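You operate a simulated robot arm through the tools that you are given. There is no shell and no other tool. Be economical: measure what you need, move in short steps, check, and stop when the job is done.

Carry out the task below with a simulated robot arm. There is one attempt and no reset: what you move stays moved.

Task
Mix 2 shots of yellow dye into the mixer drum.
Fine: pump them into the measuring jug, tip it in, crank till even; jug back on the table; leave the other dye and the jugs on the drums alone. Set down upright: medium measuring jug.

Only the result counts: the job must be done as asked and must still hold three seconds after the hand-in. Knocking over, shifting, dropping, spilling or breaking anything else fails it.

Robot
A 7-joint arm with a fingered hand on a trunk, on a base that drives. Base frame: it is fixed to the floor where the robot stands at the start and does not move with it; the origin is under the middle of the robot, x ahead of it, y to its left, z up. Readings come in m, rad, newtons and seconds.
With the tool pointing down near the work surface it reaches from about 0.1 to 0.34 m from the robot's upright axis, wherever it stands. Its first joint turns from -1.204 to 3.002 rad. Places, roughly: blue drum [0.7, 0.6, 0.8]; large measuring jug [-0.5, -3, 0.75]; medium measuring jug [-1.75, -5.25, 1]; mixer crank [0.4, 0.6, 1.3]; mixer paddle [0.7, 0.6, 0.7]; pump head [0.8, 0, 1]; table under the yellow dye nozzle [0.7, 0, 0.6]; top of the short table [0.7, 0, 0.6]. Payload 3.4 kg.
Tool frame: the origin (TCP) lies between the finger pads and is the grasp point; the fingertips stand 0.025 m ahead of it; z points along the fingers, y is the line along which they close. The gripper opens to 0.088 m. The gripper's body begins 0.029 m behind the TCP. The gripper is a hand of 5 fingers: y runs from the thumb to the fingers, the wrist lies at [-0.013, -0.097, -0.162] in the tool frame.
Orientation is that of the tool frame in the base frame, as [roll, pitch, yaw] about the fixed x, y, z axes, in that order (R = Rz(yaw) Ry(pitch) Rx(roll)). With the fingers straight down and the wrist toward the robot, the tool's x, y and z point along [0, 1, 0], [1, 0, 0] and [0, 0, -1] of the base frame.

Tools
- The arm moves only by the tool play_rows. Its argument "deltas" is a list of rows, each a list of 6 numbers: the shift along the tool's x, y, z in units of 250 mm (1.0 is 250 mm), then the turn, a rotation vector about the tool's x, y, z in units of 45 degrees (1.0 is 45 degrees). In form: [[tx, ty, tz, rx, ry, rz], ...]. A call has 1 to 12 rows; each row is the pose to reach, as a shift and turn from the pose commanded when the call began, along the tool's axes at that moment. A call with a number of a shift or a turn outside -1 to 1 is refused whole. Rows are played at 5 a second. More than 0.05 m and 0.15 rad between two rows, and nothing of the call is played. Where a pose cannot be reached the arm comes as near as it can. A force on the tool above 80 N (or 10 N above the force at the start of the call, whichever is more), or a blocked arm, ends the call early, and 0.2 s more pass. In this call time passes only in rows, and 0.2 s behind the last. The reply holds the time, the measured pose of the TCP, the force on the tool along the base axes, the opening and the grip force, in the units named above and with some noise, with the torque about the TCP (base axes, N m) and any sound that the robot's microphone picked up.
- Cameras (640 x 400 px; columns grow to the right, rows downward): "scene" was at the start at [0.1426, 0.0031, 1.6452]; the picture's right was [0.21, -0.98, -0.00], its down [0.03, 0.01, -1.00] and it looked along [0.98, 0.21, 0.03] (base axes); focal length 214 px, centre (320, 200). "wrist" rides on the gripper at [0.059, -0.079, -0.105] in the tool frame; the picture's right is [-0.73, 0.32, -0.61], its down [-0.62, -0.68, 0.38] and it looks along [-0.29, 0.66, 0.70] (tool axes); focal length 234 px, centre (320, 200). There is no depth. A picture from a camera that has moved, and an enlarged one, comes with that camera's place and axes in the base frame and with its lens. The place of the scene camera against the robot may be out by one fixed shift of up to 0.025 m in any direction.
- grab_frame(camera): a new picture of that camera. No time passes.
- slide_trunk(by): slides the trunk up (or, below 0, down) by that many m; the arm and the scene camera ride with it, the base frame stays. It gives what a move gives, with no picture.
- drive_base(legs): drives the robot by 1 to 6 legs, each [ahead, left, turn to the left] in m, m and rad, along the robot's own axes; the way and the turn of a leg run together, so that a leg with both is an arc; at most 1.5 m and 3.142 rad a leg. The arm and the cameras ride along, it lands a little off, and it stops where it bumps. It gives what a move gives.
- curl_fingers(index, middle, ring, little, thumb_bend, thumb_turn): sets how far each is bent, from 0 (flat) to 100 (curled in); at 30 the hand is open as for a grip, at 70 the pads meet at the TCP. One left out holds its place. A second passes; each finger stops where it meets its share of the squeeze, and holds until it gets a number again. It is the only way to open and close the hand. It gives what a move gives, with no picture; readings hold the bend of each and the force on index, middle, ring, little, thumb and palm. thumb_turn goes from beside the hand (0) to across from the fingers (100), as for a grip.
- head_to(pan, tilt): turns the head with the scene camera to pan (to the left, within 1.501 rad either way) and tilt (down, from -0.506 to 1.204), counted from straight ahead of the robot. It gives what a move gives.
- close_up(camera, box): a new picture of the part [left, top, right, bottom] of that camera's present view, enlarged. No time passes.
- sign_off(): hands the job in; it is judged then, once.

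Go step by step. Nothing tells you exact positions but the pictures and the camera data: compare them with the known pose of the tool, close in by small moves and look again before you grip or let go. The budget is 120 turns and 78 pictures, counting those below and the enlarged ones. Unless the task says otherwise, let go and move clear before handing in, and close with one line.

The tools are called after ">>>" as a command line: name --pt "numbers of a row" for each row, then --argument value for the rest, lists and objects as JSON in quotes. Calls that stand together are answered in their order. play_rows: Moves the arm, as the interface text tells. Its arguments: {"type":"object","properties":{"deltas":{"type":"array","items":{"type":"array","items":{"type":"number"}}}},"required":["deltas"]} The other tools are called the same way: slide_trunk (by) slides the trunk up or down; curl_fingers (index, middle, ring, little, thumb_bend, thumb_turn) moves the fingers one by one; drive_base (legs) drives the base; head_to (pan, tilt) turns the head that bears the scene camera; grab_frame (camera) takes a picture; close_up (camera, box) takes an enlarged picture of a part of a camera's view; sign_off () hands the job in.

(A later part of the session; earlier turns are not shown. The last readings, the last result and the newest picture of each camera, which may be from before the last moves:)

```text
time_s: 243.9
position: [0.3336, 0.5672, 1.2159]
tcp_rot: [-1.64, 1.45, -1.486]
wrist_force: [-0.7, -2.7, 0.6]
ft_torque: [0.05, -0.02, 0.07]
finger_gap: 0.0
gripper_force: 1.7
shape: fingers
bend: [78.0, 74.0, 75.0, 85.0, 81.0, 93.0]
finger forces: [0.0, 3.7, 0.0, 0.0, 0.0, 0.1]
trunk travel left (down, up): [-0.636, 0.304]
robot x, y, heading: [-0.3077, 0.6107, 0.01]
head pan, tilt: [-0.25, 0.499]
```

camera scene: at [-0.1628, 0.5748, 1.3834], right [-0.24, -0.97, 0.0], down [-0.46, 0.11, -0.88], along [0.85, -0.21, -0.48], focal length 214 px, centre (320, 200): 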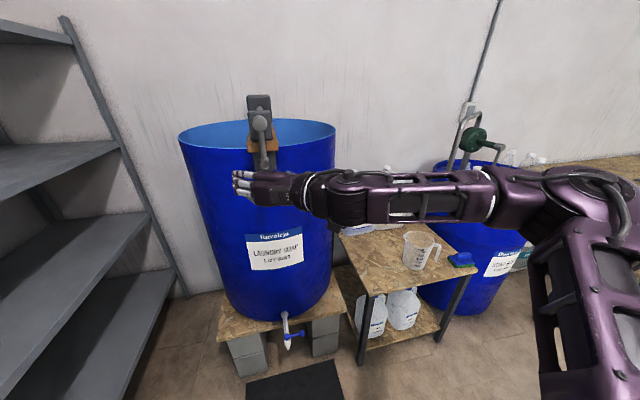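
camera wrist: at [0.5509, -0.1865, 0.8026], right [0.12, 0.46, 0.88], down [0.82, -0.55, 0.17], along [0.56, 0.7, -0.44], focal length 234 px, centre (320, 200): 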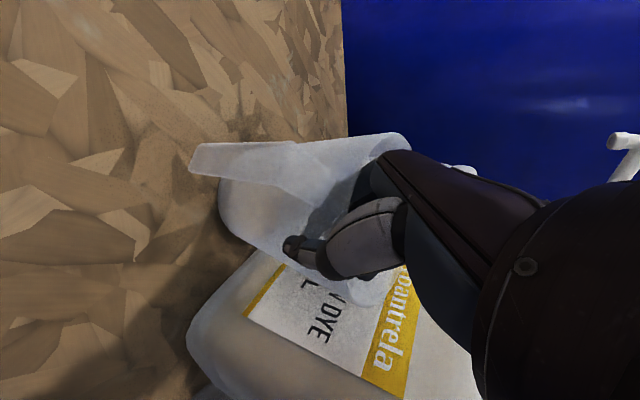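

Contact: the handle rests near the bottom, about (y 0.60, z 1.208). Retreat, open, centre on it, advance and close.

>>> play_rows --pt "-0.001 0.015 -0.1 0 0 0" --pt "-0.002 0.031 -0.2 0 0 0" --pt "-0.003 0.047 -0.3 0 0 0" --pt "-0.004 0.062 -0.395 0 0 0"

>>> curl_fingers --index 30 --middle 30 --ring 30 --little 30 --thumb_bend 30 --thumb_turn 98

>>> play_rows --pt "0.0259 0.1542 0.0241 0 0 0"

>>> play_rows --pt "0.001 -0.015 0.1 0 0 0" --pt "0.002 -0.031 0.2 0 0 0" --pt "0.003 -0.047 0.3 0 0 0" --pt "0.004 -0.062 0.39 0 0 0"

>>> curl_fingers --index 80 --middle 80 --ring 80 --little 80 --thumb_bend 80

```text
time_s: 244.9
position: [0.2321, 0.5668, 1.2169]
tcp_rot: [-1.62, 1.45, -1.466]
wrist_force: [-0.2, -0.2, -0.6]
ft_torque: [-0.04, 0.0, -0.02]
finger_gap: 0.0
gripper_force: 0.0
shape: fingers
bend: [78.0, 74.0, 75.0, 85.0, 81.0, 93.0]
finger forces: [0.0, 0.1, 0.1, 0.1, 0.0, 0.0]
trunk travel left (down, up): [-0.636, 0.304]
robot x, y, heading: [-0.3081, 0.612, 0.014]
head pan, tilt: [-0.25, 0.499]
```

```text
time_s: 245.9
position: [0.2338, 0.5671, 1.2174]
tcp_rot: [-1.618, 1.452, -1.463]
wrist_force: [-0.5, -0.6, 0.3]
ft_torque: [-0.01, -0.03, -0.02]
finger_gap: 0.0848
gripper_force: 0.1
shape: fingers
bend: [30.0, 30.0, 30.0, 30.0, 30.0, 96.0]
finger forces: [0.0, 0.1, 0.1, 0.0, 0.0, 0.0]
trunk travel left (down, up): [-0.636, 0.304]
robot x, y, heading: [-0.3074, 0.6114, 0.01]
head pan, tilt: [-0.25, 0.499]
```

```text
time_s: 246.3
position: [0.2353, 0.6073, 1.2041]
tcp_rot: [-1.648, 1.447, -1.494]
wrist_force: [0.2, -0.7, 0.6]
ft_torque: [-0.01, 0.01, 0.01]
finger_gap: 0.0848
gripper_force: 0.1
shape: fingers
bend: [30.0, 30.0, 30.0, 30.0, 30.0, 96.0]
finger forces: [0.1, 0.0, 0.0, 0.1, 0.0, 0.1]
trunk travel left (down, up): [-0.636, 0.304]
robot x, y, heading: [-0.3065, 0.6124, 0.007]
head pan, tilt: [-0.25, 0.499]
```

```text
time_s: 247.3
position: [0.3294, 0.6034, 1.207]
tcp_rot: [-1.603, 1.452, -1.445]
wrist_force: [-2.6, 1.4, -2.3]
ft_torque: [-0.03, -0.13, -0.02]
finger_gap: 0.0844
gripper_force: 1.8
shape: fingers
bend: [30.0, 30.0, 30.0, 30.0, 30.0, 96.0]
finger forces: [0.0, 0.1, 0.0, 0.0, 0.0, 2.8]
trunk travel left (down, up): [-0.636, 0.304]
robot x, y, heading: [-0.3092, 0.6146, 0.009]
head pan, tilt: [-0.25, 0.499]
```

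```text
time_s: 248.3
position: [0.3318, 0.6013, 1.2083]
tcp_rot: [-1.613, 1.45, -1.46]
wrist_force: [1.6, 2.5, 4.4]
ft_torque: [-0.02, -0.01, 0.11]
finger_gap: 0.0
gripper_force: 20.9
shape: fingers
bend: [74.0, 66.0, 72.0, 80.0, 74.0, 95.0]
finger forces: [6.9, 7.1, 10.4, 0.0, 13.3, 4.7]
trunk travel left (down, up): [-0.636, 0.304]
robot x, y, heading: [-0.3054, 0.6105, 0.009]
head pan, tilt: [-0.25, 0.499]
```

Firm, centred grip now. Crank half a turn forward and back, then half a turn the other way and back (so the handle's rolling cancels).

>>> play_rows --pt "-0.071 0.1896 0.0307 0 0 0" --pt "-0.2163 0.3028 0.0501 0 0 0" --pt "-0.3997 0.3289 0.0561 0 0 0" --pt "-0.5718 0.2609 0.0472 0 0 0" --pt "-0.6866 0.117 0.0257 0 0 0" --pt "-0.7133 -0.0642 -0.0026 0 0 0" --pt "-0.6866 0.117 0.0257 0 0 0" --pt "-0.5718 0.2609 0.0472 0 0 0" --pt "-0.3997 0.3289 0.0561 0 0 0" --pt "-0.2163 0.3028 0.0501 0 0 0" --pt "-0.071 0.1896 0.0307 0 0 0" --pt "-0.0023 0.0196 0.0031 0 0 0"

>>> play_rows --pt "-0.0268 -0.1812 -0.0283 0 0 0" --pt "-0.1414 -0.325 -0.0498 0 0 0" --pt "-0.3136 -0.3931 -0.0588 0 0 0" --pt "-0.4969 -0.3669 -0.0527 0 0 0" --pt "-0.6424 -0.2538 -0.0332 0 0 0" --pt "-0.711 -0.0838 -0.0057 0 0 0" --pt "-0.6424 -0.2538 -0.0332 0 0 0" --pt "-0.4969 -0.3669 -0.0527 0 0 0" --pt "-0.3136 -0.3931 -0.0588 0 0 0" --pt "-0.1414 -0.325 -0.0498 0 0 0" --pt "-0.0268 -0.1812 -0.0283 0 0 0" --pt "0 0 0 0 0 0"

```text
refused: row 1 steps farther than a row can; nothing moved
```

```text
time_s: 250.9
position: [0.3326, 0.6053, 1.2057]
tcp_rot: [-1.632, 1.448, -1.479]
wrist_force: [-0.1, 0.8, -0.5]
ft_torque: [0.01, 0.02, -0.01]
finger_gap: 0.0
gripper_force: 0.1
shape: fingers
bend: [75.0, 74.0, 75.0, 80.0, 75.0, 96.0]
finger forces: [0.1, 0.0, 0.0, 0.0, 0.0, 0.0]
trunk travel left (down, up): [-0.636, 0.304]
robot x, y, heading: [-0.3086, 0.615, 0.008]
head pan, tilt: [-0.25, 0.499]
```

The grip still loses it, so I switch to pushing with a truly solid fist (fingers fully curled, thumb folded beside, no slit), further forward along the handle, sweeping full circles.

>>> curl_fingers --index 100 --middle 100 --ring 100 --little 100 --thumb_bend 100 --thumb_turn 0

>>> play_rows --pt "0 0.012 0.08 0 0 0"

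>>> play_rows --pt "-0.0686 0.17 0.0275 0 0 0" --pt "-0.214 0.2832 0.047 0 0 0" --pt "-0.3974 0.3093 0.053 0 0 0"

>>> play_rows --pt "-0.1721 -0.068 -0.0089 0 0 0" --pt "-0.2868 -0.2119 -0.0304 0 0 0" --pt "-0.3136 -0.3931 -0.0587 0 0 0"

>>> play_rows --pt "0.0686 -0.17 -0.0275 0 0 0" --pt "0.2141 -0.2831 -0.047 0 0 0" --pt "0.3974 -0.3093 -0.0531 0 0 0"

>>> play_rows --pt "0.1722 0.0681 0.009 0 0 0" --pt "0.2868 0.2119 0.0305 0 0 0" --pt "0.3136 0.3931 0.0588 0 0 0"

```text
time_s: 251.9
position: [0.3327, 0.6048, 1.2076]
tcp_rot: [-1.642, 1.451, -1.487]
wrist_force: [-1.3, 0.3, 0.5]
ft_torque: [0.01, 0.01, 0.02]
finger_gap: 0.0352
gripper_force: 0.1
shape: fingers
bend: [100.0, 100.0, 100.0, 100.0, 100.0, 0.0]
finger forces: [0.0, 0.0, 0.0, 0.0, 0.1, 0.0]
trunk travel left (down, up): [-0.636, 0.304]
robot x, y, heading: [-0.3042, 0.6102, 0.008]
head pan, tilt: [-0.25, 0.499]
```

```text
time_s: 252.3
position: [0.3527, 0.6084, 1.2068]
tcp_rot: [-1.638, 1.45, -1.484]
wrist_force: [0.0, 0.4, -0.1]
ft_torque: [0.0, -0.01, -0.01]
finger_gap: 0.0356
gripper_force: 0.0
shape: fingers
bend: [100.0, 100.0, 100.0, 100.0, 100.0, 0.0]
finger forces: [0.0, 0.0, 0.0, 0.1, 0.0, 0.1]
trunk travel left (down, up): [-0.636, 0.304]
robot x, y, heading: [-0.308, 0.6143, 0.006]
head pan, tilt: [-0.25, 0.499]
```

```text
time_s: 253.1
position: [0.3494, 0.7008, 1.2972]
tcp_rot: [-1.609, 1.451, -1.455]
wrist_force: [-0.9, -0.2, 0.1]
ft_torque: [0.02, -0.02, -0.03]
finger_gap: 0.0355
gripper_force: 0.2
shape: fingers
bend: [100.0, 100.0, 100.0, 100.0, 100.0, 0.0]
finger forces: [0.0, 0.0, 0.0, 0.0, 0.0, 0.0]
trunk travel left (down, up): [-0.636, 0.304]
robot x, y, heading: [-0.3048, 0.6135, 0.007]
head pan, tilt: [-0.25, 0.499]
```

```text
time_s: 253.9
position: [0.351, 0.6064, 1.3859]
tcp_rot: [-1.635, 1.454, -1.481]
wrist_force: [-0.4, -0.2, 0.2]
ft_torque: [0.02, 0.01, 0.03]
finger_gap: 0.0352
gripper_force: 0.1
shape: fingers
bend: [100.0, 100.0, 100.0, 100.0, 100.0, 0.0]
finger forces: [0.0, 0.0, 0.0, 0.1, 0.0, 0.1]
trunk travel left (down, up): [-0.636, 0.304]
robot x, y, heading: [-0.3072, 0.6111, 0.011]
head pan, tilt: [-0.25, 0.499]
```

```text
time_s: 254.7
position: [0.3502, 0.5218, 1.2964]
tcp_rot: [-1.638, 1.448, -1.485]
wrist_force: [0.5, -0.3, 0.1]
ft_torque: [0.01, 0.01, 0.01]
finger_gap: 0.035
gripper_force: 0.1
shape: fingers
bend: [100.0, 100.0, 100.0, 100.0, 100.0, 0.0]
finger forces: [0.0, 0.0, 0.1, 0.0, 0.0, 0.0]
trunk travel left (down, up): [-0.636, 0.304]
robot x, y, heading: [-0.3065, 0.6107, 0.005]
head pan, tilt: [-0.25, 0.499]
```

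```text
time_s: 255.5
position: [0.352, 0.6106, 1.2065]
tcp_rot: [-1.634, 1.448, -1.48]
wrist_force: [-0.6, -2.5, -0.7]
ft_torque: [0.07, -0.04, 0.14]
finger_gap: 0.035
gripper_force: 1.8
shape: fingers
bend: [100.0, 100.0, 100.0, 100.0, 100.0, 0.0]
finger forces: [0.1, 0.1, 2.9, 0.0, 0.1, 0.0]
trunk travel left (down, up): [-0.636, 0.304]
robot x, y, heading: [-0.3107, 0.6108, 0.008]
head pan, tilt: [-0.25, 0.499]
```

Contact again near the bottom (2.9 N). Continue the sweep in small steps with the solid fist, reading contact each time.

>>> play_rows --pt "-0.0686 0.17 0.0275 0 0 0"

>>> play_rows --pt "-0.1454 0.1132 0.0195 0 0 0"

>>> play_rows --pt "-0.1834 0.0261 0.006 0 0 0"

>>> play_rows --pt "-0.1721 -0.068 -0.0089 0 0 0"

>>> play_rows --pt "-0.1147 -0.1439 -0.0215 0 0 0"

>>> play_rows --pt "-0.0268 -0.1812 -0.0283 0 0 0"

```text
time_s: 255.9
position: [0.3521, 0.658, 1.2175]
tcp_rot: [-1.637, 1.447, -1.48]
wrist_force: [0.6, -2.1, -2.8]
ft_torque: [0.08, -0.15, 0.11]
finger_gap: 0.0351
gripper_force: 1.7
shape: fingers
bend: [100.0, 100.0, 100.0, 100.0, 100.0, 0.0]
finger forces: [0.0, 0.0, 0.0, 3.6, 0.0, 0.0]
trunk travel left (down, up): [-0.636, 0.304]
robot x, y, heading: [-0.3059, 0.6096, 0.012]
head pan, tilt: [-0.25, 0.499]
```

```text
time_s: 256.3
position: [0.351, 0.6904, 1.2538]
tcp_rot: [-1.621, 1.448, -1.464]
wrist_force: [-0.2, 0.3, 0.2]
ft_torque: [-0.01, -0.01, -0.02]
finger_gap: 0.035
gripper_force: 0.2
shape: fingers
bend: [100.0, 100.0, 100.0, 100.0, 100.0, 0.0]
finger forces: [0.0, 0.1, 0.0, 0.1, 0.0, 0.1]
trunk travel left (down, up): [-0.636, 0.304]
robot x, y, heading: [-0.3054, 0.6124, 0.01]
head pan, tilt: [-0.25, 0.499]
```

```text
time_s: 256.7
position: [0.3492, 0.7001, 1.299]
tcp_rot: [-1.595, 1.452, -1.441]
wrist_force: [0.1, 0.6, -0.7]
ft_torque: [0.02, 0.02, 0.0]
finger_gap: 0.035
gripper_force: 0.0
shape: fingers
bend: [100.0, 100.0, 100.0, 100.0, 100.0, 0.0]
finger forces: [0.1, 0.0, 0.0, 0.0, 0.1, 0.1]
trunk travel left (down, up): [-0.636, 0.304]
robot x, y, heading: [-0.302, 0.6129, 0.007]
head pan, tilt: [-0.25, 0.499]
```

```text
time_s: 257.1
position: [0.3512, 0.6845, 1.3453]
tcp_rot: [-1.599, 1.452, -1.448]
wrist_force: [-0.1, -0.5, 0.4]
ft_torque: [0.02, -0.02, 0.0]
finger_gap: 0.0352
gripper_force: 0.1
shape: fingers
bend: [100.0, 100.0, 100.0, 100.0, 100.0, 0.0]
finger forces: [0.0, 0.0, 0.0, 0.0, 0.0, 0.0]
trunk travel left (down, up): [-0.636, 0.304]
robot x, y, heading: [-0.3078, 0.6115, 0.01]
head pan, tilt: [-0.25, 0.499]
```

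```text
time_s: 257.5
position: [0.3486, 0.6653, 1.349]
tcp_rot: [-1.842, 1.436, -1.672]
wrist_force: [-12.2, -3.7, -8.1]
ft_torque: [0.64, -0.99, -0.32]
finger_gap: 0.035
gripper_force: 0.1
shape: fingers
bend: [100.0, 100.0, 100.0, 100.0, 100.0, 0.0]
finger forces: [0.0, 0.1, 0.0, 0.1, 0.0, 0.0]
trunk travel left (down, up): [-0.636, 0.304]
robot x, y, heading: [-0.3062, 0.6116, 0.005]
head pan, tilt: [-0.25, 0.499]
stopped in row 1: the force on the tool passed its limit at 106 N (the readings are from after the stop); the commanded pose is now the measured one
```

```text
time_s: 257.9
position: [0.3473, 0.6339, 1.3507]
tcp_rot: [-1.932, 1.421, -1.743]
wrist_force: [-13.3, -2.6, -0.1]
ft_torque: [0.06, -0.62, -0.45]
finger_gap: 0.0354
gripper_force: 6.6
shape: fingers
bend: [100.0, 100.0, 100.0, 100.0, 100.0, 0.0]
finger forces: [0.0, 0.0, 0.1, 0.0, 0.0, 12.9]
trunk travel left (down, up): [-0.636, 0.304]
robot x, y, heading: [-0.3076, 0.6105, 0.01]
head pan, tilt: [-0.25, 0.499]
stopped in row 1: the force on the tool passed its limit at 98 N (the readings are from after the stop); the commanded pose is now the measured one
```

The fist jammed against the handle end near the top, so I back off a little and re-form a grip there with the thumb opposed.

>>> play_rows --pt "0.002 0.015 -0.078 0 0 0"

>>> curl_fingers --index 30 --middle 30 --ring 30 --little 30 --thumb_bend 20 --thumb_turn 98

>>> curl_fingers --index 75 --middle 75 --ring 75 --little 75 --thumb_bend 75

```text
time_s: 258.3
position: [0.3283, 0.6345, 1.3488]
tcp_rot: [-1.953, 1.418, -1.769]
wrist_force: [-0.9, -0.8, 0.6]
ft_torque: [-0.02, -0.03, 0.0]
finger_gap: 0.0348
gripper_force: 0.1
shape: fingers
bend: [100.0, 100.0, 100.0, 100.0, 100.0, 0.0]
finger forces: [0.0, 0.0, 0.0, 0.0, 0.0, 0.0]
trunk travel left (down, up): [-0.636, 0.304]
robot x, y, heading: [-0.3087, 0.6122, 0.009]
head pan, tilt: [-0.25, 0.499]
```

```text
time_s: 259.3
position: [0.3309, 0.636, 1.3485]
tcp_rot: [-1.943, 1.418, -1.758]
wrist_force: [0.6, 0.7, -0.2]
ft_torque: [-0.03, -0.01, 0.01]
finger_gap: 0.0911
gripper_force: 0.0
shape: fingers
bend: [30.0, 30.0, 30.0, 30.0, 20.0, 95.0]
finger forces: [0.0, 0.1, 0.0, 0.0, 0.0, 0.1]
trunk travel left (down, up): [-0.636, 0.304]
robot x, y, heading: [-0.3069, 0.6109, 0.01]
head pan, tilt: [-0.25, 0.499]
```

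```text
time_s: 260.3
position: [0.3306, 0.6361, 1.3476]
tcp_rot: [-1.946, 1.418, -1.762]
wrist_force: [-0.4, -0.2, -0.6]
ft_torque: [-0.01, 0.03, -0.01]
finger_gap: 0.0
gripper_force: 0.0
shape: fingers
bend: [75.0, 75.0, 75.0, 75.0, 71.0, 100.0]
finger forces: [0.1, 0.0, 0.0, 0.0, 0.1, 0.1]
trunk travel left (down, up): [-0.636, 0.304]
robot x, y, heading: [-0.308, 0.6151, 0.008]
head pan, tilt: [-0.25, 0.499]
```

Nothing there – the jam was with the hub. Sweep the closed hand on along the circle at safe depth to find and push the handle.

>>> play_rows --pt "-0.1347 -0.1225 -0.027 0 0 0"

>>> play_rows --pt "0.0735 -0.1663 -0.0293 0 0 0"

>>> play_rows --pt "0.1482 -0.1083 -0.0161 0 0 0"

>>> play_rows --pt "0.183 -0.0212 0.0015 0 0 0"

>>> play_rows --pt "0.1688 0.0714 0.0185 0 0 0"

>>> play_rows --pt "0.1094 0.1451 0.0307 0 0 0"

>>> play_rows --pt "0.0205 0.1797 0.0347 0 0 0"

```text
time_s: 260.7
position: [0.3303, 0.6072, 1.3826]
tcp_rot: [-1.972, 1.416, -1.784]
wrist_force: [-2.3, -1.4, -13.4]
ft_torque: [0.18, -0.03, -0.02]
finger_gap: 0.0001
gripper_force: 7.4
shape: fingers
bend: [75.0, 75.0, 75.0, 75.0, 71.0, 97.0]
finger forces: [0.0, 2.2, 1.0, 0.1, 11.1, 0.0]
trunk travel left (down, up): [-0.636, 0.304]
robot x, y, heading: [-0.307, 0.6133, 0.009]
head pan, tilt: [-0.25, 0.499]
```

```text
time_s: 261.1
position: [0.3314, 0.5663, 1.3719]
tcp_rot: [-1.984, 1.414, -1.793]
wrist_force: [-5.1, 10.2, -16.4]
ft_torque: [0.04, 0.09, 0.1]
finger_gap: 0.0002
gripper_force: 9.2
shape: fingers
bend: [75.0, 74.0, 74.0, 75.0, 71.0, 97.0]
finger forces: [0.0, 6.6, 3.0, 0.0, 9.0, 0.1]
trunk travel left (down, up): [-0.636, 0.304]
robot x, y, heading: [-0.3054, 0.6116, 0.011]
head pan, tilt: [-0.25, 0.499]
```

```text
time_s: 261.5
position: [0.3296, 0.5346, 1.3396]
tcp_rot: [-1.962, 1.417, -1.774]
wrist_force: [-3.1, 10.7, -8.6]
ft_torque: [-0.08, 0.01, 0.15]
finger_gap: 0.0
gripper_force: 7.9
shape: fingers
bend: [75.0, 74.0, 74.0, 75.0, 71.0, 99.0]
finger forces: [0.0, 7.0, 5.2, 0.0, 3.9, 0.1]
trunk travel left (down, up): [-0.636, 0.304]
robot x, y, heading: [-0.3082, 0.6146, 0.009]
head pan, tilt: [-0.25, 0.499]
```

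```text
time_s: 261.9
position: [0.3271, 0.5183, 1.2949]
tcp_rot: [-1.958, 1.417, -1.775]
wrist_force: [-3.0, 5.5, -6.9]
ft_torque: [-0.25, -0.14, 0.02]
finger_gap: 0.0
gripper_force: 6.0
shape: fingers
bend: [75.0, 75.0, 75.0, 74.0, 71.0, 100.0]
finger forces: [0.0, 0.1, 0.1, 12.1, 0.0, 0.1]
trunk travel left (down, up): [-0.636, 0.304]
robot x, y, heading: [-0.3069, 0.6119, 0.008]
head pan, tilt: [-0.25, 0.499]
```

```text
time_s: 262.3
position: [0.3281, 0.5289, 1.2524]
tcp_rot: [-1.948, 1.421, -1.766]
wrist_force: [-1.1, -0.8, 0.4]
ft_torque: [-0.03, -0.01, 0.02]
finger_gap: 0.0
gripper_force: 0.1
shape: fingers
bend: [75.0, 75.0, 75.0, 75.0, 71.0, 100.0]
finger forces: [0.0, 0.1, 0.0, 0.0, 0.0, 0.1]
trunk travel left (down, up): [-0.636, 0.304]
robot x, y, heading: [-0.3067, 0.6117, 0.002]
head pan, tilt: [-0.25, 0.499]
```

```text
time_s: 262.7
position: [0.3289, 0.5668, 1.2179]
tcp_rot: [-1.941, 1.417, -1.756]
wrist_force: [0.2, 0.0, -0.5]
ft_torque: [-0.01, -0.04, -0.02]
finger_gap: 0.0001
gripper_force: 0.1
shape: fingers
bend: [75.0, 75.0, 75.0, 75.0, 71.0, 100.0]
finger forces: [0.0, 0.1, 0.0, 0.0, 0.0, 0.0]
trunk travel left (down, up): [-0.636, 0.304]
robot x, y, heading: [-0.3068, 0.6142, 0.008]
head pan, tilt: [-0.25, 0.499]
```

```text
time_s: 263.1
position: [0.3289, 0.6135, 1.2073]
tcp_rot: [-1.946, 1.417, -1.762]
wrist_force: [0.3, 0.6, -1.1]
ft_torque: [-0.01, -0.01, 0.02]
finger_gap: 0.0
gripper_force: 0.0
shape: fingers
bend: [75.0, 75.0, 75.0, 75.0, 71.0, 100.0]
finger forces: [0.1, 0.1, 0.0, 0.1, 0.1, 0.0]
trunk travel left (down, up): [-0.636, 0.304]
robot x, y, heading: [-0.3081, 0.611, 0.004]
head pan, tilt: [-0.25, 0.499]
```

Very informative: forces point inward, so the true circle is centred nearer (0.614, 1.290) with r ≈ 0.087. The handle slipped out near 280°. Re-catch it there.

>>> play_rows --pt "0.004 0.025 -0.131 0 0 0" --pt "0.008 0.05 -0.262 0 0 0" --pt "0.0116 0.0744 -0.3928 0 0 0"

>>> curl_fingers --index 30 --middle 30 --ring 30 --little 30 --thumb_bend 30

>>> play_rows --pt "-0.068 -0.124 -0.026 0 0 0" --pt "-0.137 -0.249 -0.051 0 0 0" --pt "-0.2053 -0.373 -0.077 0 0 0"

>>> play_rows --pt "-0.004 -0.025 0.131 0 0 0" --pt "-0.008 -0.05 0.262 0 0 0" --pt "-0.0116 -0.0744 0.3928 0 0 0"

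>>> curl_fingers --index 75 --middle 75 --ring 75 --little 75 --thumb_bend 75

```text
time_s: 263.9
position: [0.2287, 0.6075, 1.209]
tcp_rot: [-1.94, 1.42, -1.757]
wrist_force: [-0.3, -0.3, -1.1]
ft_torque: [-0.01, -0.01, -0.03]
finger_gap: 0.0001
gripper_force: 0.1
shape: fingers
bend: [75.0, 75.0, 75.0, 75.0, 71.0, 100.0]
finger forces: [0.0, 0.0, 0.0, 0.1, 0.0, 0.0]
trunk travel left (down, up): [-0.636, 0.304]
robot x, y, heading: [-0.3078, 0.6163, 0.01]
head pan, tilt: [-0.25, 0.499]
```

```text
time_s: 264.9
position: [0.2292, 0.6081, 1.2087]
tcp_rot: [-1.95, 1.419, -1.766]
wrist_force: [-1.0, -0.5, 0.0]
ft_torque: [0.03, -0.01, 0.04]
finger_gap: 0.0846
gripper_force: 0.0
shape: fingers
bend: [30.0, 30.0, 30.0, 30.0, 30.0, 96.0]
finger forces: [0.1, 0.0, 0.1, 0.1, 0.0, 0.1]
trunk travel left (down, up): [-0.636, 0.304]
robot x, y, heading: [-0.3074, 0.6106, 0.009]
head pan, tilt: [-0.25, 0.499]
```

```text
time_s: 265.7
position: [0.2301, 0.5206, 1.2736]
tcp_rot: [-1.94, 1.419, -1.756]
wrist_force: [0.1, -0.5, 0.1]
ft_torque: [-0.02, -0.05, 0.03]
finger_gap: 0.0847
gripper_force: 0.1
shape: fingers
bend: [30.0, 30.0, 30.0, 30.0, 30.0, 96.0]
finger forces: [0.0, 0.0, 0.0, 0.0, 0.0, 0.0]
trunk travel left (down, up): [-0.636, 0.304]
robot x, y, heading: [-0.3091, 0.6127, 0.01]
head pan, tilt: [-0.25, 0.499]
```

```text
time_s: 266.5
position: [0.333, 0.5233, 1.2737]
tcp_rot: [-1.961, 1.418, -1.777]
wrist_force: [1.1, 0.5, -0.7]
ft_torque: [-0.03, -0.02, -0.03]
finger_gap: 0.0846
gripper_force: 0.1
shape: fingers
bend: [30.0, 30.0, 30.0, 30.0, 30.0, 96.0]
finger forces: [0.0, 0.1, 0.0, 0.0, 0.0, 0.0]
trunk travel left (down, up): [-0.636, 0.304]
robot x, y, heading: [-0.3083, 0.6131, 0.008]
head pan, tilt: [-0.25, 0.499]
```

```text
time_s: 267.5
position: [0.3315, 0.5221, 1.2743]
tcp_rot: [-1.947, 1.418, -1.762]
wrist_force: [0.6, 0.4, 0.1]
ft_torque: [0.0, -0.01, 0.01]
finger_gap: 0.0002
gripper_force: 0.0
shape: fingers
bend: [74.0, 75.0, 75.0, 75.0, 72.0, 100.0]
finger forces: [0.0, 0.1, 0.1, 0.1, 0.0, 0.0]
trunk travel left (down, up): [-0.636, 0.304]
robot x, y, heading: [-0.3077, 0.6085, 0.008]
head pan, tilt: [-0.25, 0.499]
```

Not there; at the last contact the handle was above the hand, i.e. near (0.545, 1.345). Try that.

>>> play_rows --pt "0.004 0.025 -0.131 0 0 0" --pt "0.008 0.05 -0.262 0 0 0" --pt "0.0116 0.0744 -0.3928 0 0 0"

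>>> curl_fingers --index 30 --middle 30 --ring 30 --little 30 --thumb_bend 30

>>> play_rows --pt "-0.14 0.025 0 0 0 0" --pt "-0.28 0.0494 0.001 0 0 0"

>>> play_rows --pt "-0.004 -0.025 0.131 0 0 0" --pt "-0.008 -0.05 0.262 0 0 0" --pt "-0.0116 -0.0744 0.3928 0 0 0"

>>> curl_fingers --index 75 --middle 75 --ring 75 --little 75 --thumb_bend 75

```text
time_s: 268.3
position: [0.2271, 0.522, 1.2745]
tcp_rot: [-1.93, 1.42, -1.746]
wrist_force: [0.2, -0.9, -0.3]
ft_torque: [-0.01, 0.01, 0.03]
finger_gap: 0.0003
gripper_force: 0.0
shape: fingers
bend: [74.0, 75.0, 75.0, 75.0, 72.0, 100.0]
finger forces: [0.1, 0.0, 0.1, 0.1, 0.0, 0.0]
trunk travel left (down, up): [-0.636, 0.304]
robot x, y, heading: [-0.3077, 0.6126, 0.004]
head pan, tilt: [-0.25, 0.499]
```

```text
time_s: 269.3
position: [0.2283, 0.5221, 1.2743]
tcp_rot: [-1.941, 1.418, -1.757]
wrist_force: [0.0, -0.2, -1.2]
ft_torque: [-0.01, -0.01, 0.0]
finger_gap: 0.0844
gripper_force: 0.1
shape: fingers
bend: [30.0, 30.0, 30.0, 30.0, 30.0, 96.0]
finger forces: [0.0, 0.0, 0.0, 0.0, 0.0, 0.0]
trunk travel left (down, up): [-0.636, 0.304]
robot x, y, heading: [-0.3087, 0.6109, 0.007]
head pan, tilt: [-0.25, 0.499]
```

```text
time_s: 269.9
position: [0.2316, 0.5472, 1.3421]
tcp_rot: [-1.947, 1.417, -1.763]
wrist_force: [-1.0, 1.5, 0.3]
ft_torque: [-0.01, 0.03, 0.01]
finger_gap: 0.0844
gripper_force: 0.0
shape: fingers
bend: [30.0, 30.0, 30.0, 30.0, 30.0, 96.0]
finger forces: [0.1, 0.0, 0.0, 0.1, 0.0, 0.0]
trunk travel left (down, up): [-0.636, 0.304]
robot x, y, heading: [-0.3066, 0.6126, 0.008]
head pan, tilt: [-0.25, 0.499]
```

```text
time_s: 270.7
position: [0.3194, 0.5427, 1.3498]
tcp_rot: [-1.865, 1.424, -1.681]
wrist_force: [-31.1, -13.0, 6.8]
ft_torque: [-0.36, 0.41, -0.56]
finger_gap: 0.0883
gripper_force: 14.7
shape: fingers
bend: [30.0, 30.0, 30.0, 30.0, 29.0, 95.0]
finger forces: [0.1, 0.0, 0.0, 0.0, 29.8, 0.0]
trunk travel left (down, up): [-0.636, 0.304]
robot x, y, heading: [-0.309, 0.6131, 0.006]
head pan, tilt: [-0.25, 0.499]
```

```text
time_s: 271.7
position: [0.332, 0.548, 1.3404]
tcp_rot: [-1.953, 1.417, -1.77]
wrist_force: [0.3, 0.0, -0.2]
ft_torque: [0.01, -0.01, 0.01]
finger_gap: 0.0
gripper_force: 0.1
shape: fingers
bend: [74.0, 75.0, 75.0, 75.0, 72.0, 100.0]
finger forces: [0.0, 0.1, 0.1, 0.0, 0.1, 0.0]
trunk travel left (down, up): [-0.636, 0.304]
robot x, y, heading: [-0.3087, 0.6136, 0.012]
head pan, tilt: [-0.25, 0.499]
```

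The thumb tip hit the handle end, so the handle is slightly lower-right, ≈ (0.52, 1.32). Re-approach with the window centred there, close, and do a first quarter on the corrected circle.

>>> play_rows --pt "0.004 0.025 -0.131 0 0 0" --pt "0.008 0.05 -0.262 0 0 0" --pt "0.0116 0.0744 -0.3928 0 0 0"

>>> curl_fingers --index 30 --middle 30 --ring 30 --little 30 --thumb_bend 30

>>> play_rows --pt "0.1137 -0.083 -0.0124 0 0 0"

>>> play_rows --pt "-0.004 -0.025 0.131 0 0 0" --pt "-0.008 -0.05 0.262 0 0 0" --pt "-0.0116 -0.0744 0.3928 0 0 0"

>>> curl_fingers --index 80 --middle 80 --ring 80 --little 80 --thumb_bend 80

```text
time_s: 272.5
position: [0.2293, 0.5459, 1.3429]
tcp_rot: [-1.931, 1.419, -1.745]
wrist_force: [-0.5, 0.0, 0.2]
ft_torque: [0.04, -0.02, -0.01]
finger_gap: 0.0001
gripper_force: 0.1
shape: fingers
bend: [74.0, 75.0, 75.0, 75.0, 72.0, 100.0]
finger forces: [0.1, 0.0, 0.0, 0.0, 0.0, 0.0]
trunk travel left (down, up): [-0.636, 0.304]
robot x, y, heading: [-0.306, 0.6129, 0.008]
head pan, tilt: [-0.25, 0.499]
```

```text
time_s: 273.5
position: [0.2305, 0.5453, 1.3421]
tcp_rot: [-1.945, 1.419, -1.761]
wrist_force: [0.8, 0.3, 0.6]
ft_torque: [-0.02, 0.01, -0.01]
finger_gap: 0.0845
gripper_force: 0.0
shape: fingers
bend: [30.0, 30.0, 30.0, 30.0, 30.0, 96.0]
finger forces: [0.0, 0.1, 0.1, 0.0, 0.0, 0.0]
trunk travel left (down, up): [-0.636, 0.304]
robot x, y, heading: [-0.3086, 0.6124, 0.006]
head pan, tilt: [-0.25, 0.499]
```

```text
time_s: 273.9
position: [0.2314, 0.5179, 1.3166]
tcp_rot: [-1.95, 1.421, -1.767]
wrist_force: [0.4, 0.3, 0.4]
ft_torque: [0.03, -0.01, 0.04]
finger_gap: 0.0846
gripper_force: 0.0
shape: fingers
bend: [30.0, 30.0, 30.0, 30.0, 30.0, 96.0]
finger forces: [0.1, 0.1, 0.1, 0.0, 0.0, 0.0]
trunk travel left (down, up): [-0.636, 0.304]
robot x, y, heading: [-0.3085, 0.6119, 0.005]
head pan, tilt: [-0.25, 0.499]
```

```text
time_s: 274.7
position: [0.3336, 0.5222, 1.3146]
tcp_rot: [-1.947, 1.416, -1.762]
wrist_force: [-1.2, 1.0, -0.6]
ft_torque: [0.0, 0.02, -0.02]
finger_gap: 0.0846
gripper_force: 0.9
shape: fingers
bend: [30.0, 30.0, 30.0, 30.0, 30.0, 96.0]
finger forces: [0.0, 0.0, 0.0, 0.0, 0.1, 1.3]
trunk travel left (down, up): [-0.636, 0.304]
robot x, y, heading: [-0.3088, 0.6105, 0.004]
head pan, tilt: [-0.25, 0.499]
```

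```text
time_s: 275.7
position: [0.3323, 0.5185, 1.3148]
tcp_rot: [-1.96, 1.422, -1.777]
wrist_force: [3.2, -4.9, 2.1]
ft_torque: [-0.05, -0.15, -0.32]
finger_gap: 0.0156
gripper_force: 22.9
shape: fingers
bend: [72.0, 73.0, 80.0, 80.0, 59.0, 99.0]
finger forces: [7.0, 6.5, 0.0, 0.0, 21.7, 10.1]
trunk travel left (down, up): [-0.636, 0.304]
robot x, y, heading: [-0.3066, 0.609, 0.009]
head pan, tilt: [-0.25, 0.499]
```

Caught again, in the same good manner as the first successful grip. One revolution on the corrected circle.

>>> play_rows --pt "0.1706 0.0554 0.004 0 0 0" --pt "0.2897 0.1875 0.032 0 0 0" --pt "0.3254 0.3606 0.066 0 0 0" --pt "0.268 0.5286 0.096 0 0 0" --pt "0.133 0.6465 0.115 0 0 0" --pt "-0.0433 0.6826 0.116 0 0 0" --pt "-0.214 0.6271 0.101 0 0 0" --pt "-0.333 0.4951 0.072 0 0 0" --pt "-0.3687 0.3218 0.038 0 0 0" --pt "-0.3114 0.1538 0.008 0 0 0" --pt "-0.1765 0.036 -0.01 0 0 0" --pt "0 0 -0.012 0 0 0"

```text
time_s: 278.3
position: [0.3326, 0.5179, 1.3101]
tcp_rot: [-1.982, 1.417, -1.795]
wrist_force: [7.0, -7.6, -4.9]
ft_torque: [0.02, -0.06, -0.18]
finger_gap: 0.0161
gripper_force: 17.0
shape: fingers
bend: [73.0, 74.0, 80.0, 80.0, 61.0, 97.0]
finger forces: [7.4, 5.1, 0.1, 0.0, 20.1, 3.6]
trunk travel left (down, up): [-0.636, 0.304]
robot x, y, heading: [-0.3055, 0.6114, 0.007]
head pan, tilt: [-0.25, 0.499]
```

The grip held perfectly through the whole turn. Repeat three revolutions.

>>> play_rows --pt "0.1706 0.0554 0.0155 0 0 0" --pt "0.2897 0.1875 0.0442 0 0 0" --pt "0.3254 0.3606 0.078 0 0 0" --pt "0.268 0.5286 0.1083 0 0 0" --pt "0.133 0.6465 0.1266 0 0 0" --pt "-0.0433 0.6826 0.1282 0 0 0" --pt "-0.214 0.6271 0.1127 0 0 0" --pt "-0.333 0.4951 0.084 0 0 0" --pt "-0.3687 0.3218 0.0502 0 0 0" --pt "-0.3114 0.1538 0.0199 0 0 0" --pt "-0.1765 0.036 0.0016 0 0 0" --pt "0 0 0 0 0 0"

>>> play_rows --pt "0.1706 0.0554 0.0155 0 0 0" --pt "0.2897 0.1875 0.0442 0 0 0" --pt "0.3254 0.3606 0.078 0 0 0" --pt "0.268 0.5286 0.1083 0 0 0" --pt "0.133 0.6465 0.1266 0 0 0" --pt "-0.0433 0.6826 0.1282 0 0 0" --pt "-0.214 0.6271 0.1127 0 0 0" --pt "-0.333 0.4951 0.084 0 0 0" --pt "-0.3687 0.3218 0.0502 0 0 0" --pt "-0.3114 0.1538 0.0199 0 0 0" --pt "-0.1765 0.036 0.0016 0 0 0" --pt "0 0 0 0 0 0"

>>> play_rows --pt "0.1706 0.0554 0.0155 0 0 0" --pt "0.2897 0.1875 0.0442 0 0 0" --pt "0.3254 0.3606 0.078 0 0 0" --pt "0.268 0.5286 0.1083 0 0 0" --pt "0.133 0.6465 0.1266 0 0 0" --pt "-0.0433 0.6826 0.1282 0 0 0" --pt "-0.214 0.6271 0.1127 0 0 0" --pt "-0.333 0.4951 0.084 0 0 0" --pt "-0.3687 0.3218 0.0502 0 0 0" --pt "-0.3114 0.1538 0.0199 0 0 0" --pt "-0.1765 0.036 0.0016 0 0 0" --pt "0 0 0 0 0 0"

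```text
time_s: 280.9
position: [0.3306, 0.5161, 1.3065]
tcp_rot: [-1.992, 1.416, -1.804]
wrist_force: [9.7, -3.9, -5.0]
ft_torque: [0.0, -0.01, -0.07]
finger_gap: 0.017
gripper_force: 16.4
shape: fingers
bend: [72.0, 74.0, 80.0, 80.0, 62.0, 96.0]
finger forces: [8.5, 4.9, 0.1, 0.1, 18.3, 0.9]
trunk travel left (down, up): [-0.636, 0.304]
robot x, y, heading: [-0.307, 0.6127, 0.007]
head pan, tilt: [-0.25, 0.499]
```

```text
time_s: 283.5
position: [0.3302, 0.5166, 1.3103]
tcp_rot: [-1.994, 1.417, -1.806]
wrist_force: [2.1, -4.3, -5.5]
ft_torque: [-0.01, 0.05, -0.09]
finger_gap: 0.0166
gripper_force: 16.6
shape: fingers
bend: [72.0, 74.0, 80.0, 80.0, 63.0, 96.0]
finger forces: [8.8, 4.2, 0.0, 0.0, 17.2, 1.2]
trunk travel left (down, up): [-0.636, 0.304]
robot x, y, heading: [-0.3061, 0.6147, 0.007]
head pan, tilt: [-0.25, 0.499]
```

```text
time_s: 286.1
position: [0.3308, 0.5186, 1.312]
tcp_rot: [-1.976, 1.418, -1.784]
wrist_force: [-0.1, -0.2, 0.5]
ft_torque: [-0.01, 0.0, -0.05]
finger_gap: 0.0
gripper_force: 0.0
shape: fingers
bend: [73.0, 76.0, 80.0, 80.0, 74.0, 100.0]
finger forces: [0.2, 0.0, 0.1, 0.0, 0.1, 0.0]
trunk travel left (down, up): [-0.636, 0.304]
robot x, y, heading: [-0.3068, 0.6099, 0.007]
head pan, tilt: [-0.25, 0.499]
```

Three more turns done before it slipped late in the fourth. Sweep forward in single steps to find the handle.

>>> play_rows --pt "0.1706 0.0554 0.0155 0 0 0"

>>> play_rows --pt "0.1191 0.1321 0.0287 0 0 0"

>>> play_rows --pt "0.0357 0.1731 0.0338 0 0 0"

>>> play_rows --pt "-0.0574 0.168 0.0303 0 0 0"

>>> play_rows --pt "-0.135 0.1179 0.0183 0 0 0"

>>> play_rows --pt "-0.1763 0.0361 0.0016 0 0 0"

```text
time_s: 286.5
position: [0.329, 0.53, 1.2703]
tcp_rot: [-1.952, 1.417, -1.764]
wrist_force: [0.2, 0.1, 1.8]
ft_torque: [0.01, 0.06, 0.01]
finger_gap: 0.0
gripper_force: 0.5
shape: fingers
bend: [73.0, 76.0, 80.0, 80.0, 75.0, 100.0]
finger forces: [1.7, 0.0, 0.0, 0.0, 0.1, 0.1]
trunk travel left (down, up): [-0.636, 0.304]
robot x, y, heading: [-0.3087, 0.612, 0.004]
head pan, tilt: [-0.25, 0.499]
```

```text
time_s: 286.9
position: [0.3256, 0.565, 1.2408]
tcp_rot: [-1.879, 1.414, -1.688]
wrist_force: [3.9, 10.9, 23.7]
ft_torque: [0.13, -0.31, 0.17]
finger_gap: 0.0
gripper_force: 19.4
shape: fingers
bend: [73.0, 76.0, 80.0, 80.0, 75.0, 100.0]
finger forces: [13.3, 0.0, 0.0, 0.0, 26.6, 0.0]
trunk travel left (down, up): [-0.636, 0.304]
robot x, y, heading: [-0.3073, 0.612, 0.003]
head pan, tilt: [-0.25, 0.499]
```

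```text
time_s: 287.3
position: [0.3257, 0.6015, 1.2315]
tcp_rot: [-1.827, 1.423, -1.648]
wrist_force: [11.4, 2.3, 41.9]
ft_torque: [-0.25, -0.34, 0.1]
finger_gap: 0.0001
gripper_force: 39.0
shape: fingers
bend: [73.0, 75.0, 80.0, 80.0, 75.0, 100.0]
finger forces: [6.0, 0.1, 0.0, 0.0, 71.7, 0.1]
trunk travel left (down, up): [-0.636, 0.304]
robot x, y, heading: [-0.3087, 0.6099, 0.007]
head pan, tilt: [-0.25, 0.499]
```

```text
time_s: 287.7
position: [0.3252, 0.6411, 1.2356]
tcp_rot: [-1.885, 1.42, -1.706]
wrist_force: [3.3, -10.0, 32.5]
ft_torque: [-0.75, 0.47, 0.4]
finger_gap: 0.0
gripper_force: 17.2
shape: fingers
bend: [73.0, 76.0, 80.0, 80.0, 76.0, 100.0]
finger forces: [0.1, 0.0, 0.0, 0.1, 34.7, 0.0]
trunk travel left (down, up): [-0.636, 0.304]
robot x, y, heading: [-0.3062, 0.6123, 0.003]
head pan, tilt: [-0.25, 0.499]
```

```text
time_s: 288.1
position: [0.3289, 0.6871, 1.2502]
tcp_rot: [-2.002, 1.406, -1.811]
wrist_force: [0.3, 0.7, -0.5]
ft_torque: [-0.01, -0.02, -0.04]
finger_gap: 0.0005
gripper_force: 0.0
shape: fingers
bend: [73.0, 76.0, 80.0, 80.0, 76.0, 100.0]
finger forces: [0.0, 0.1, 0.0, 0.0, 0.0, 0.0]
trunk travel left (down, up): [-0.636, 0.304]
robot x, y, heading: [-0.3101, 0.6111, 0.005]
head pan, tilt: [-0.25, 0.499]
```

```text
time_s: 288.5
position: [0.3274, 0.6981, 1.3005]
tcp_rot: [-1.933, 1.415, -1.747]
wrist_force: [-0.7, 0.1, -0.5]
ft_torque: [-0.03, 0.03, -0.02]
finger_gap: 0.0
gripper_force: 0.0
shape: fingers
bend: [73.0, 76.0, 80.0, 80.0, 76.0, 100.0]
finger forces: [0.1, 0.0, 0.0, 0.1, 0.0, 0.0]
trunk travel left (down, up): [-0.636, 0.304]
robot x, y, heading: [-0.3094, 0.6146, 0.014]
head pan, tilt: [-0.25, 0.499]
```

The handle is at the bottom (it pressed up from below there). Re-catch it at about (0.614, 1.205).

>>> play_rows --pt "0.004 0.025 -0.131 0 0 0" --pt "0.008 0.05 -0.262 0 0 0" --pt "0.0116 0.0744 -0.3928 0 0 0"

>>> curl_fingers --index 30 --middle 30 --ring 30 --little 30 --thumb_bend 30 --thumb_turn 98

>>> play_rows --pt "0.13 -0.093 -0.014 0 0 0" --pt "0.26 -0.185 -0.027 0 0 0" --pt "0.385 -0.278 -0.041 0 0 0"

>>> play_rows --pt "-0.004 -0.025 0.131 0 0 0" --pt "-0.008 -0.05 0.262 0 0 0" --pt "-0.0116 -0.0744 0.403 0 0 0"

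>>> curl_fingers --index 80 --middle 80 --ring 80 --little 80 --thumb_bend 80

```text
time_s: 289.3
position: [0.2251, 0.6928, 1.3005]
tcp_rot: [-1.931, 1.42, -1.745]
wrist_force: [0.4, -0.7, 0.5]
ft_torque: [-0.01, -0.01, 0.0]
finger_gap: 0.0002
gripper_force: 0.1
shape: fingers
bend: [73.0, 76.0, 80.0, 80.0, 76.0, 100.0]
finger forces: [0.1, 0.1, 0.1, 0.0, 0.0, 0.0]
trunk travel left (down, up): [-0.636, 0.304]
robot x, y, heading: [-0.3066, 0.6151, 0.005]
head pan, tilt: [-0.25, 0.499]
```

```text
time_s: 290.3
position: [0.2278, 0.6927, 1.3002]
tcp_rot: [-1.938, 1.421, -1.753]
wrist_force: [-0.5, -0.2, -0.2]
ft_torque: [0.0, 0.03, -0.02]
finger_gap: 0.0847
gripper_force: 0.0
shape: fingers
bend: [30.0, 30.0, 30.0, 30.0, 30.0, 96.0]
finger forces: [0.0, 0.0, 0.1, 0.0, 0.0, 0.0]
trunk travel left (down, up): [-0.636, 0.304]
robot x, y, heading: [-0.3076, 0.6141, 0.009]
head pan, tilt: [-0.25, 0.499]
```

```text
time_s: 291.1
position: [0.227, 0.6089, 1.2157]
tcp_rot: [-1.938, 1.421, -1.755]
wrist_force: [0.0, -1.3, -0.3]
ft_torque: [0.01, 0.03, 0.03]
finger_gap: 0.0847
gripper_force: 0.0
shape: fingers
bend: [30.0, 30.0, 30.0, 30.0, 30.0, 96.0]
finger forces: [0.0, 0.0, 0.0, 0.0, 0.1, 0.1]
trunk travel left (down, up): [-0.636, 0.304]
robot x, y, heading: [-0.3084, 0.6088, 0.009]
head pan, tilt: [-0.25, 0.499]
```

```text
time_s: 291.9
position: [0.3228, 0.6146, 1.2168]
tcp_rot: [-1.927, 1.415, -1.738]
wrist_force: [-16.2, 4.0, -8.0]
ft_torque: [-0.23, -0.34, 0.39]
finger_gap: 0.0857
gripper_force: 9.4
shape: fingers
bend: [29.0, 30.0, 30.0, 30.0, 30.0, 96.0]
finger forces: [5.1, 13.9, 0.3, 0.0, 0.1, 0.1]
trunk travel left (down, up): [-0.636, 0.304]
robot x, y, heading: [-0.3063, 0.6102, 0.005]
head pan, tilt: [-0.25, 0.499]
```

```text
time_s: 292.9
position: [0.329, 0.6112, 1.2182]
tcp_rot: [-1.929, 1.421, -1.748]
wrist_force: [-9.9, -0.6, -4.6]
ft_torque: [0.02, 0.18, 0.02]
finger_gap: 0.0083
gripper_force: 20.5
shape: fingers
bend: [75.0, 76.0, 80.0, 80.0, 73.0, 91.0]
finger forces: [9.4, 12.3, 0.0, 0.1, 18.0, 1.8]
trunk travel left (down, up): [-0.636, 0.304]
robot x, y, heading: [-0.3093, 0.61, 0.006]
head pan, tilt: [-0.25, 0.499]
```

The fingertips met the handle end on the left, so it is nearer y≈0.655. Retreat and re-catch 0.036 m further left, slightly higher.

>>> curl_fingers --index 30 --middle 30 --ring 30 --little 30 --thumb_bend 30 --thumb_turn 98

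>>> play_rows --pt "0.004 0.025 -0.131 0 0 0" --pt "0.008 0.05 -0.262 0 0 0" --pt "0.0116 0.0744 -0.3928 0 0 0"

>>> play_rows --pt "-0.061 0.1344 0.0237 0 0 0"

>>> play_rows --pt "-0.004 -0.025 0.131 0 0 0" --pt "-0.008 -0.05 0.262 0 0 0" --pt "-0.0116 -0.0744 0.3928 0 0 0"

>>> curl_fingers --index 80 --middle 80 --ring 80 --little 80 --thumb_bend 80

```text
time_s: 293.9
position: [0.3294, 0.611, 1.2173]
tcp_rot: [-1.936, 1.419, -1.752]
wrist_force: [-2.5, 0.1, 0.6]
ft_torque: [-0.02, 0.08, 0.01]
finger_gap: 0.0845
gripper_force: 1.4
shape: fingers
bend: [30.0, 30.0, 30.0, 30.0, 30.0, 96.0]
finger forces: [0.0, 0.0, 0.1, 0.1, 0.0, 2.4]
trunk travel left (down, up): [-0.636, 0.304]
robot x, y, heading: [-0.3073, 0.6125, 0.005]
head pan, tilt: [-0.25, 0.499]
```

```text
time_s: 294.7
position: [0.2295, 0.6106, 1.217]
tcp_rot: [-1.93, 1.42, -1.744]
wrist_force: [0.4, -0.5, 0.6]
ft_torque: [0.01, 0.0, -0.06]
finger_gap: 0.0847
gripper_force: 0.0
shape: fingers
bend: [30.0, 30.0, 30.0, 30.0, 30.0, 96.0]
finger forces: [0.0, 0.0, 0.0, 0.1, 0.0, 0.1]
trunk travel left (down, up): [-0.636, 0.304]
robot x, y, heading: [-0.3077, 0.6074, 0.001]
head pan, tilt: [-0.25, 0.499]
```

```text
time_s: 295.1
position: [0.2301, 0.651, 1.2268]
tcp_rot: [-1.938, 1.416, -1.754]
wrist_force: [-0.4, 0.7, -0.8]
ft_torque: [0.0, 0.05, 0.01]
finger_gap: 0.0848
gripper_force: 0.1
shape: fingers
bend: [30.0, 30.0, 30.0, 30.0, 30.0, 96.0]
finger forces: [0.1, 0.1, 0.0, 0.0, 0.0, 0.1]
trunk travel left (down, up): [-0.636, 0.304]
robot x, y, heading: [-0.3065, 0.6152, 0.008]
head pan, tilt: [-0.25, 0.499]
```

```text
time_s: 295.9
position: [0.3203, 0.6497, 1.2351]
tcp_rot: [-1.869, 1.423, -1.681]
wrist_force: [-23.3, -2.7, 12.4]
ft_torque: [-0.5, 0.53, -0.78]
finger_gap: 0.0865
gripper_force: 12.0
shape: fingers
bend: [30.0, 30.0, 30.0, 30.0, 29.0, 97.0]
finger forces: [0.1, 0.0, 0.0, 0.0, 23.2, 0.1]
trunk travel left (down, up): [-0.636, 0.304]
robot x, y, heading: [-0.305, 0.6063, 0.008]
head pan, tilt: [-0.25, 0.499]
```

```text
time_s: 296.9
position: [0.3308, 0.6466, 1.2274]
tcp_rot: [-1.939, 1.42, -1.755]
wrist_force: [0.1, 0.4, -0.2]
ft_torque: [-0.01, 0.03, 0.02]
finger_gap: 0.0
gripper_force: 0.2
shape: fingers
bend: [76.0, 79.0, 80.0, 80.0, 73.0, 100.0]
finger forces: [0.0, 0.0, 0.0, 0.0, 0.0, 0.1]
trunk travel left (down, up): [-0.636, 0.304]
robot x, y, heading: [-0.3035, 0.6095, 0.008]
head pan, tilt: [-0.25, 0.499]
```

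In fact the handle had been in the hand there (palm contact on opening). Return to that spot, close, and crank two turns.

>>> play_rows --pt "0.004 0.025 -0.131 0 0 0" --pt "0.008 0.05 -0.262 0 0 0" --pt "0.0116 0.0744 -0.3928 0 0 0"

>>> curl_fingers --index 30 --middle 30 --ring 30 --little 30 --thumb_bend 30 --thumb_turn 98

>>> play_rows --pt "0.061 -0.1344 -0.0237 0 0 0"

>>> play_rows --pt "-0.004 -0.025 0.131 0 0 0" --pt "-0.008 -0.05 0.262 0 0 0" --pt "-0.0116 -0.0744 0.3928 0 0 0"

>>> curl_fingers --index 80 --middle 80 --ring 80 --little 80 --thumb_bend 80

>>> play_rows --pt "-0.0719 0.1625 0.0187 0 0 0" --pt "-0.2168 0.2685 0.0346 0 0 0" --pt "-0.3957 0.2892 0.0331 0 0 0" --pt "-0.5606 0.2194 0.0151 0 0 0" --pt "-0.6675 0.0775 -0.0151 0 0 0" --pt "-0.6876 -0.0981 -0.049 0 0 0" --pt "-0.6157 -0.2607 -0.0777 0 0 0" --pt "-0.4708 -0.3666 -0.0935 0 0 0" --pt "-0.2919 -0.3874 -0.0921 0 0 0" --pt "-0.127 -0.3175 -0.074 0 0 0" --pt "-0.0201 -0.1757 -0.0439 0 0 0" --pt "0 0 -0.01 0 0 0"

```text
time_s: 297.7
position: [0.2274, 0.646, 1.2274]
tcp_rot: [-1.933, 1.42, -1.748]
wrist_force: [-0.1, -0.2, 0.6]
ft_torque: [0.01, 0.02, 0.0]
finger_gap: 0.0
gripper_force: 0.1
shape: fingers
bend: [76.0, 79.0, 80.0, 80.0, 73.0, 100.0]
finger forces: [0.1, 0.0, 0.0, 0.0, 0.0, 0.0]
trunk travel left (down, up): [-0.636, 0.304]
robot x, y, heading: [-0.3066, 0.6118, 0.011]
head pan, tilt: [-0.25, 0.499]
```

```text
time_s: 298.7
position: [0.2308, 0.6464, 1.2266]
tcp_rot: [-1.943, 1.42, -1.759]
wrist_force: [0.1, 0.0, 0.6]
ft_torque: [-0.01, 0.03, -0.03]
finger_gap: 0.0844
gripper_force: 0.1
shape: fingers
bend: [30.0, 30.0, 30.0, 30.0, 30.0, 96.0]
finger forces: [0.0, 0.0, 0.0, 0.0, 0.0, 0.0]
trunk travel left (down, up): [-0.636, 0.304]
robot x, y, heading: [-0.3116, 0.6137, 0.012]
head pan, tilt: [-0.25, 0.499]
```

```text
time_s: 299.1
position: [0.2276, 0.6067, 1.2162]
tcp_rot: [-1.942, 1.423, -1.758]
wrist_force: [-1.0, 0.1, -0.7]
ft_torque: [0.0, 0.01, 0.04]
finger_gap: 0.0847
gripper_force: 0.0
shape: fingers
bend: [30.0, 30.0, 30.0, 30.0, 30.0, 96.0]
finger forces: [0.0, 0.0, 0.1, 0.0, 0.0, 0.0]
trunk travel left (down, up): [-0.636, 0.304]
robot x, y, heading: [-0.3073, 0.6115, 0.011]
head pan, tilt: [-0.25, 0.499]
```

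```text
time_s: 299.9
position: [0.3279, 0.6109, 1.2171]
tcp_rot: [-1.924, 1.419, -1.741]
wrist_force: [-0.6, -1.2, 0.7]
ft_torque: [0.0, -0.03, 0.0]
finger_gap: 0.0851
gripper_force: 1.1
shape: fingers
bend: [30.0, 30.0, 30.0, 30.0, 30.0, 95.0]
finger forces: [0.0, 0.1, 0.1, 0.1, 1.6, 0.0]
trunk travel left (down, up): [-0.636, 0.304]
robot x, y, heading: [-0.3087, 0.6152, 0.006]
head pan, tilt: [-0.25, 0.499]
```

```text
time_s: 300.9
position: [0.3314, 0.6117, 1.2157]
tcp_rot: [-1.945, 1.42, -1.761]
wrist_force: [9.0, -1.8, 7.0]
ft_torque: [-0.01, -0.06, -0.09]
finger_gap: 0.015
gripper_force: 19.6
shape: fingers
bend: [72.0, 71.0, 80.0, 80.0, 60.0, 98.0]
finger forces: [6.5, 9.3, 0.0, 0.1, 19.2, 4.5]
trunk travel left (down, up): [-0.636, 0.304]
robot x, y, heading: [-0.3114, 0.6131, 0.002]
head pan, tilt: [-0.25, 0.499]
```

```text
time_s: 303.5
position: [0.3313, 0.6126, 1.2183]
tcp_rot: [-1.949, 1.419, -1.763]
wrist_force: [9.2, 0.9, -1.1]
ft_torque: [0.0, -0.02, -0.09]
finger_gap: 0.0139
gripper_force: 18.7
shape: fingers
bend: [72.0, 71.0, 80.0, 80.0, 63.0, 95.0]
finger forces: [7.5, 10.0, 0.0, 0.0, 18.2, 2.4]
trunk travel left (down, up): [-0.636, 0.304]
robot x, y, heading: [-0.3099, 0.612, 0.007]
head pan, tilt: [-0.25, 0.499]
```

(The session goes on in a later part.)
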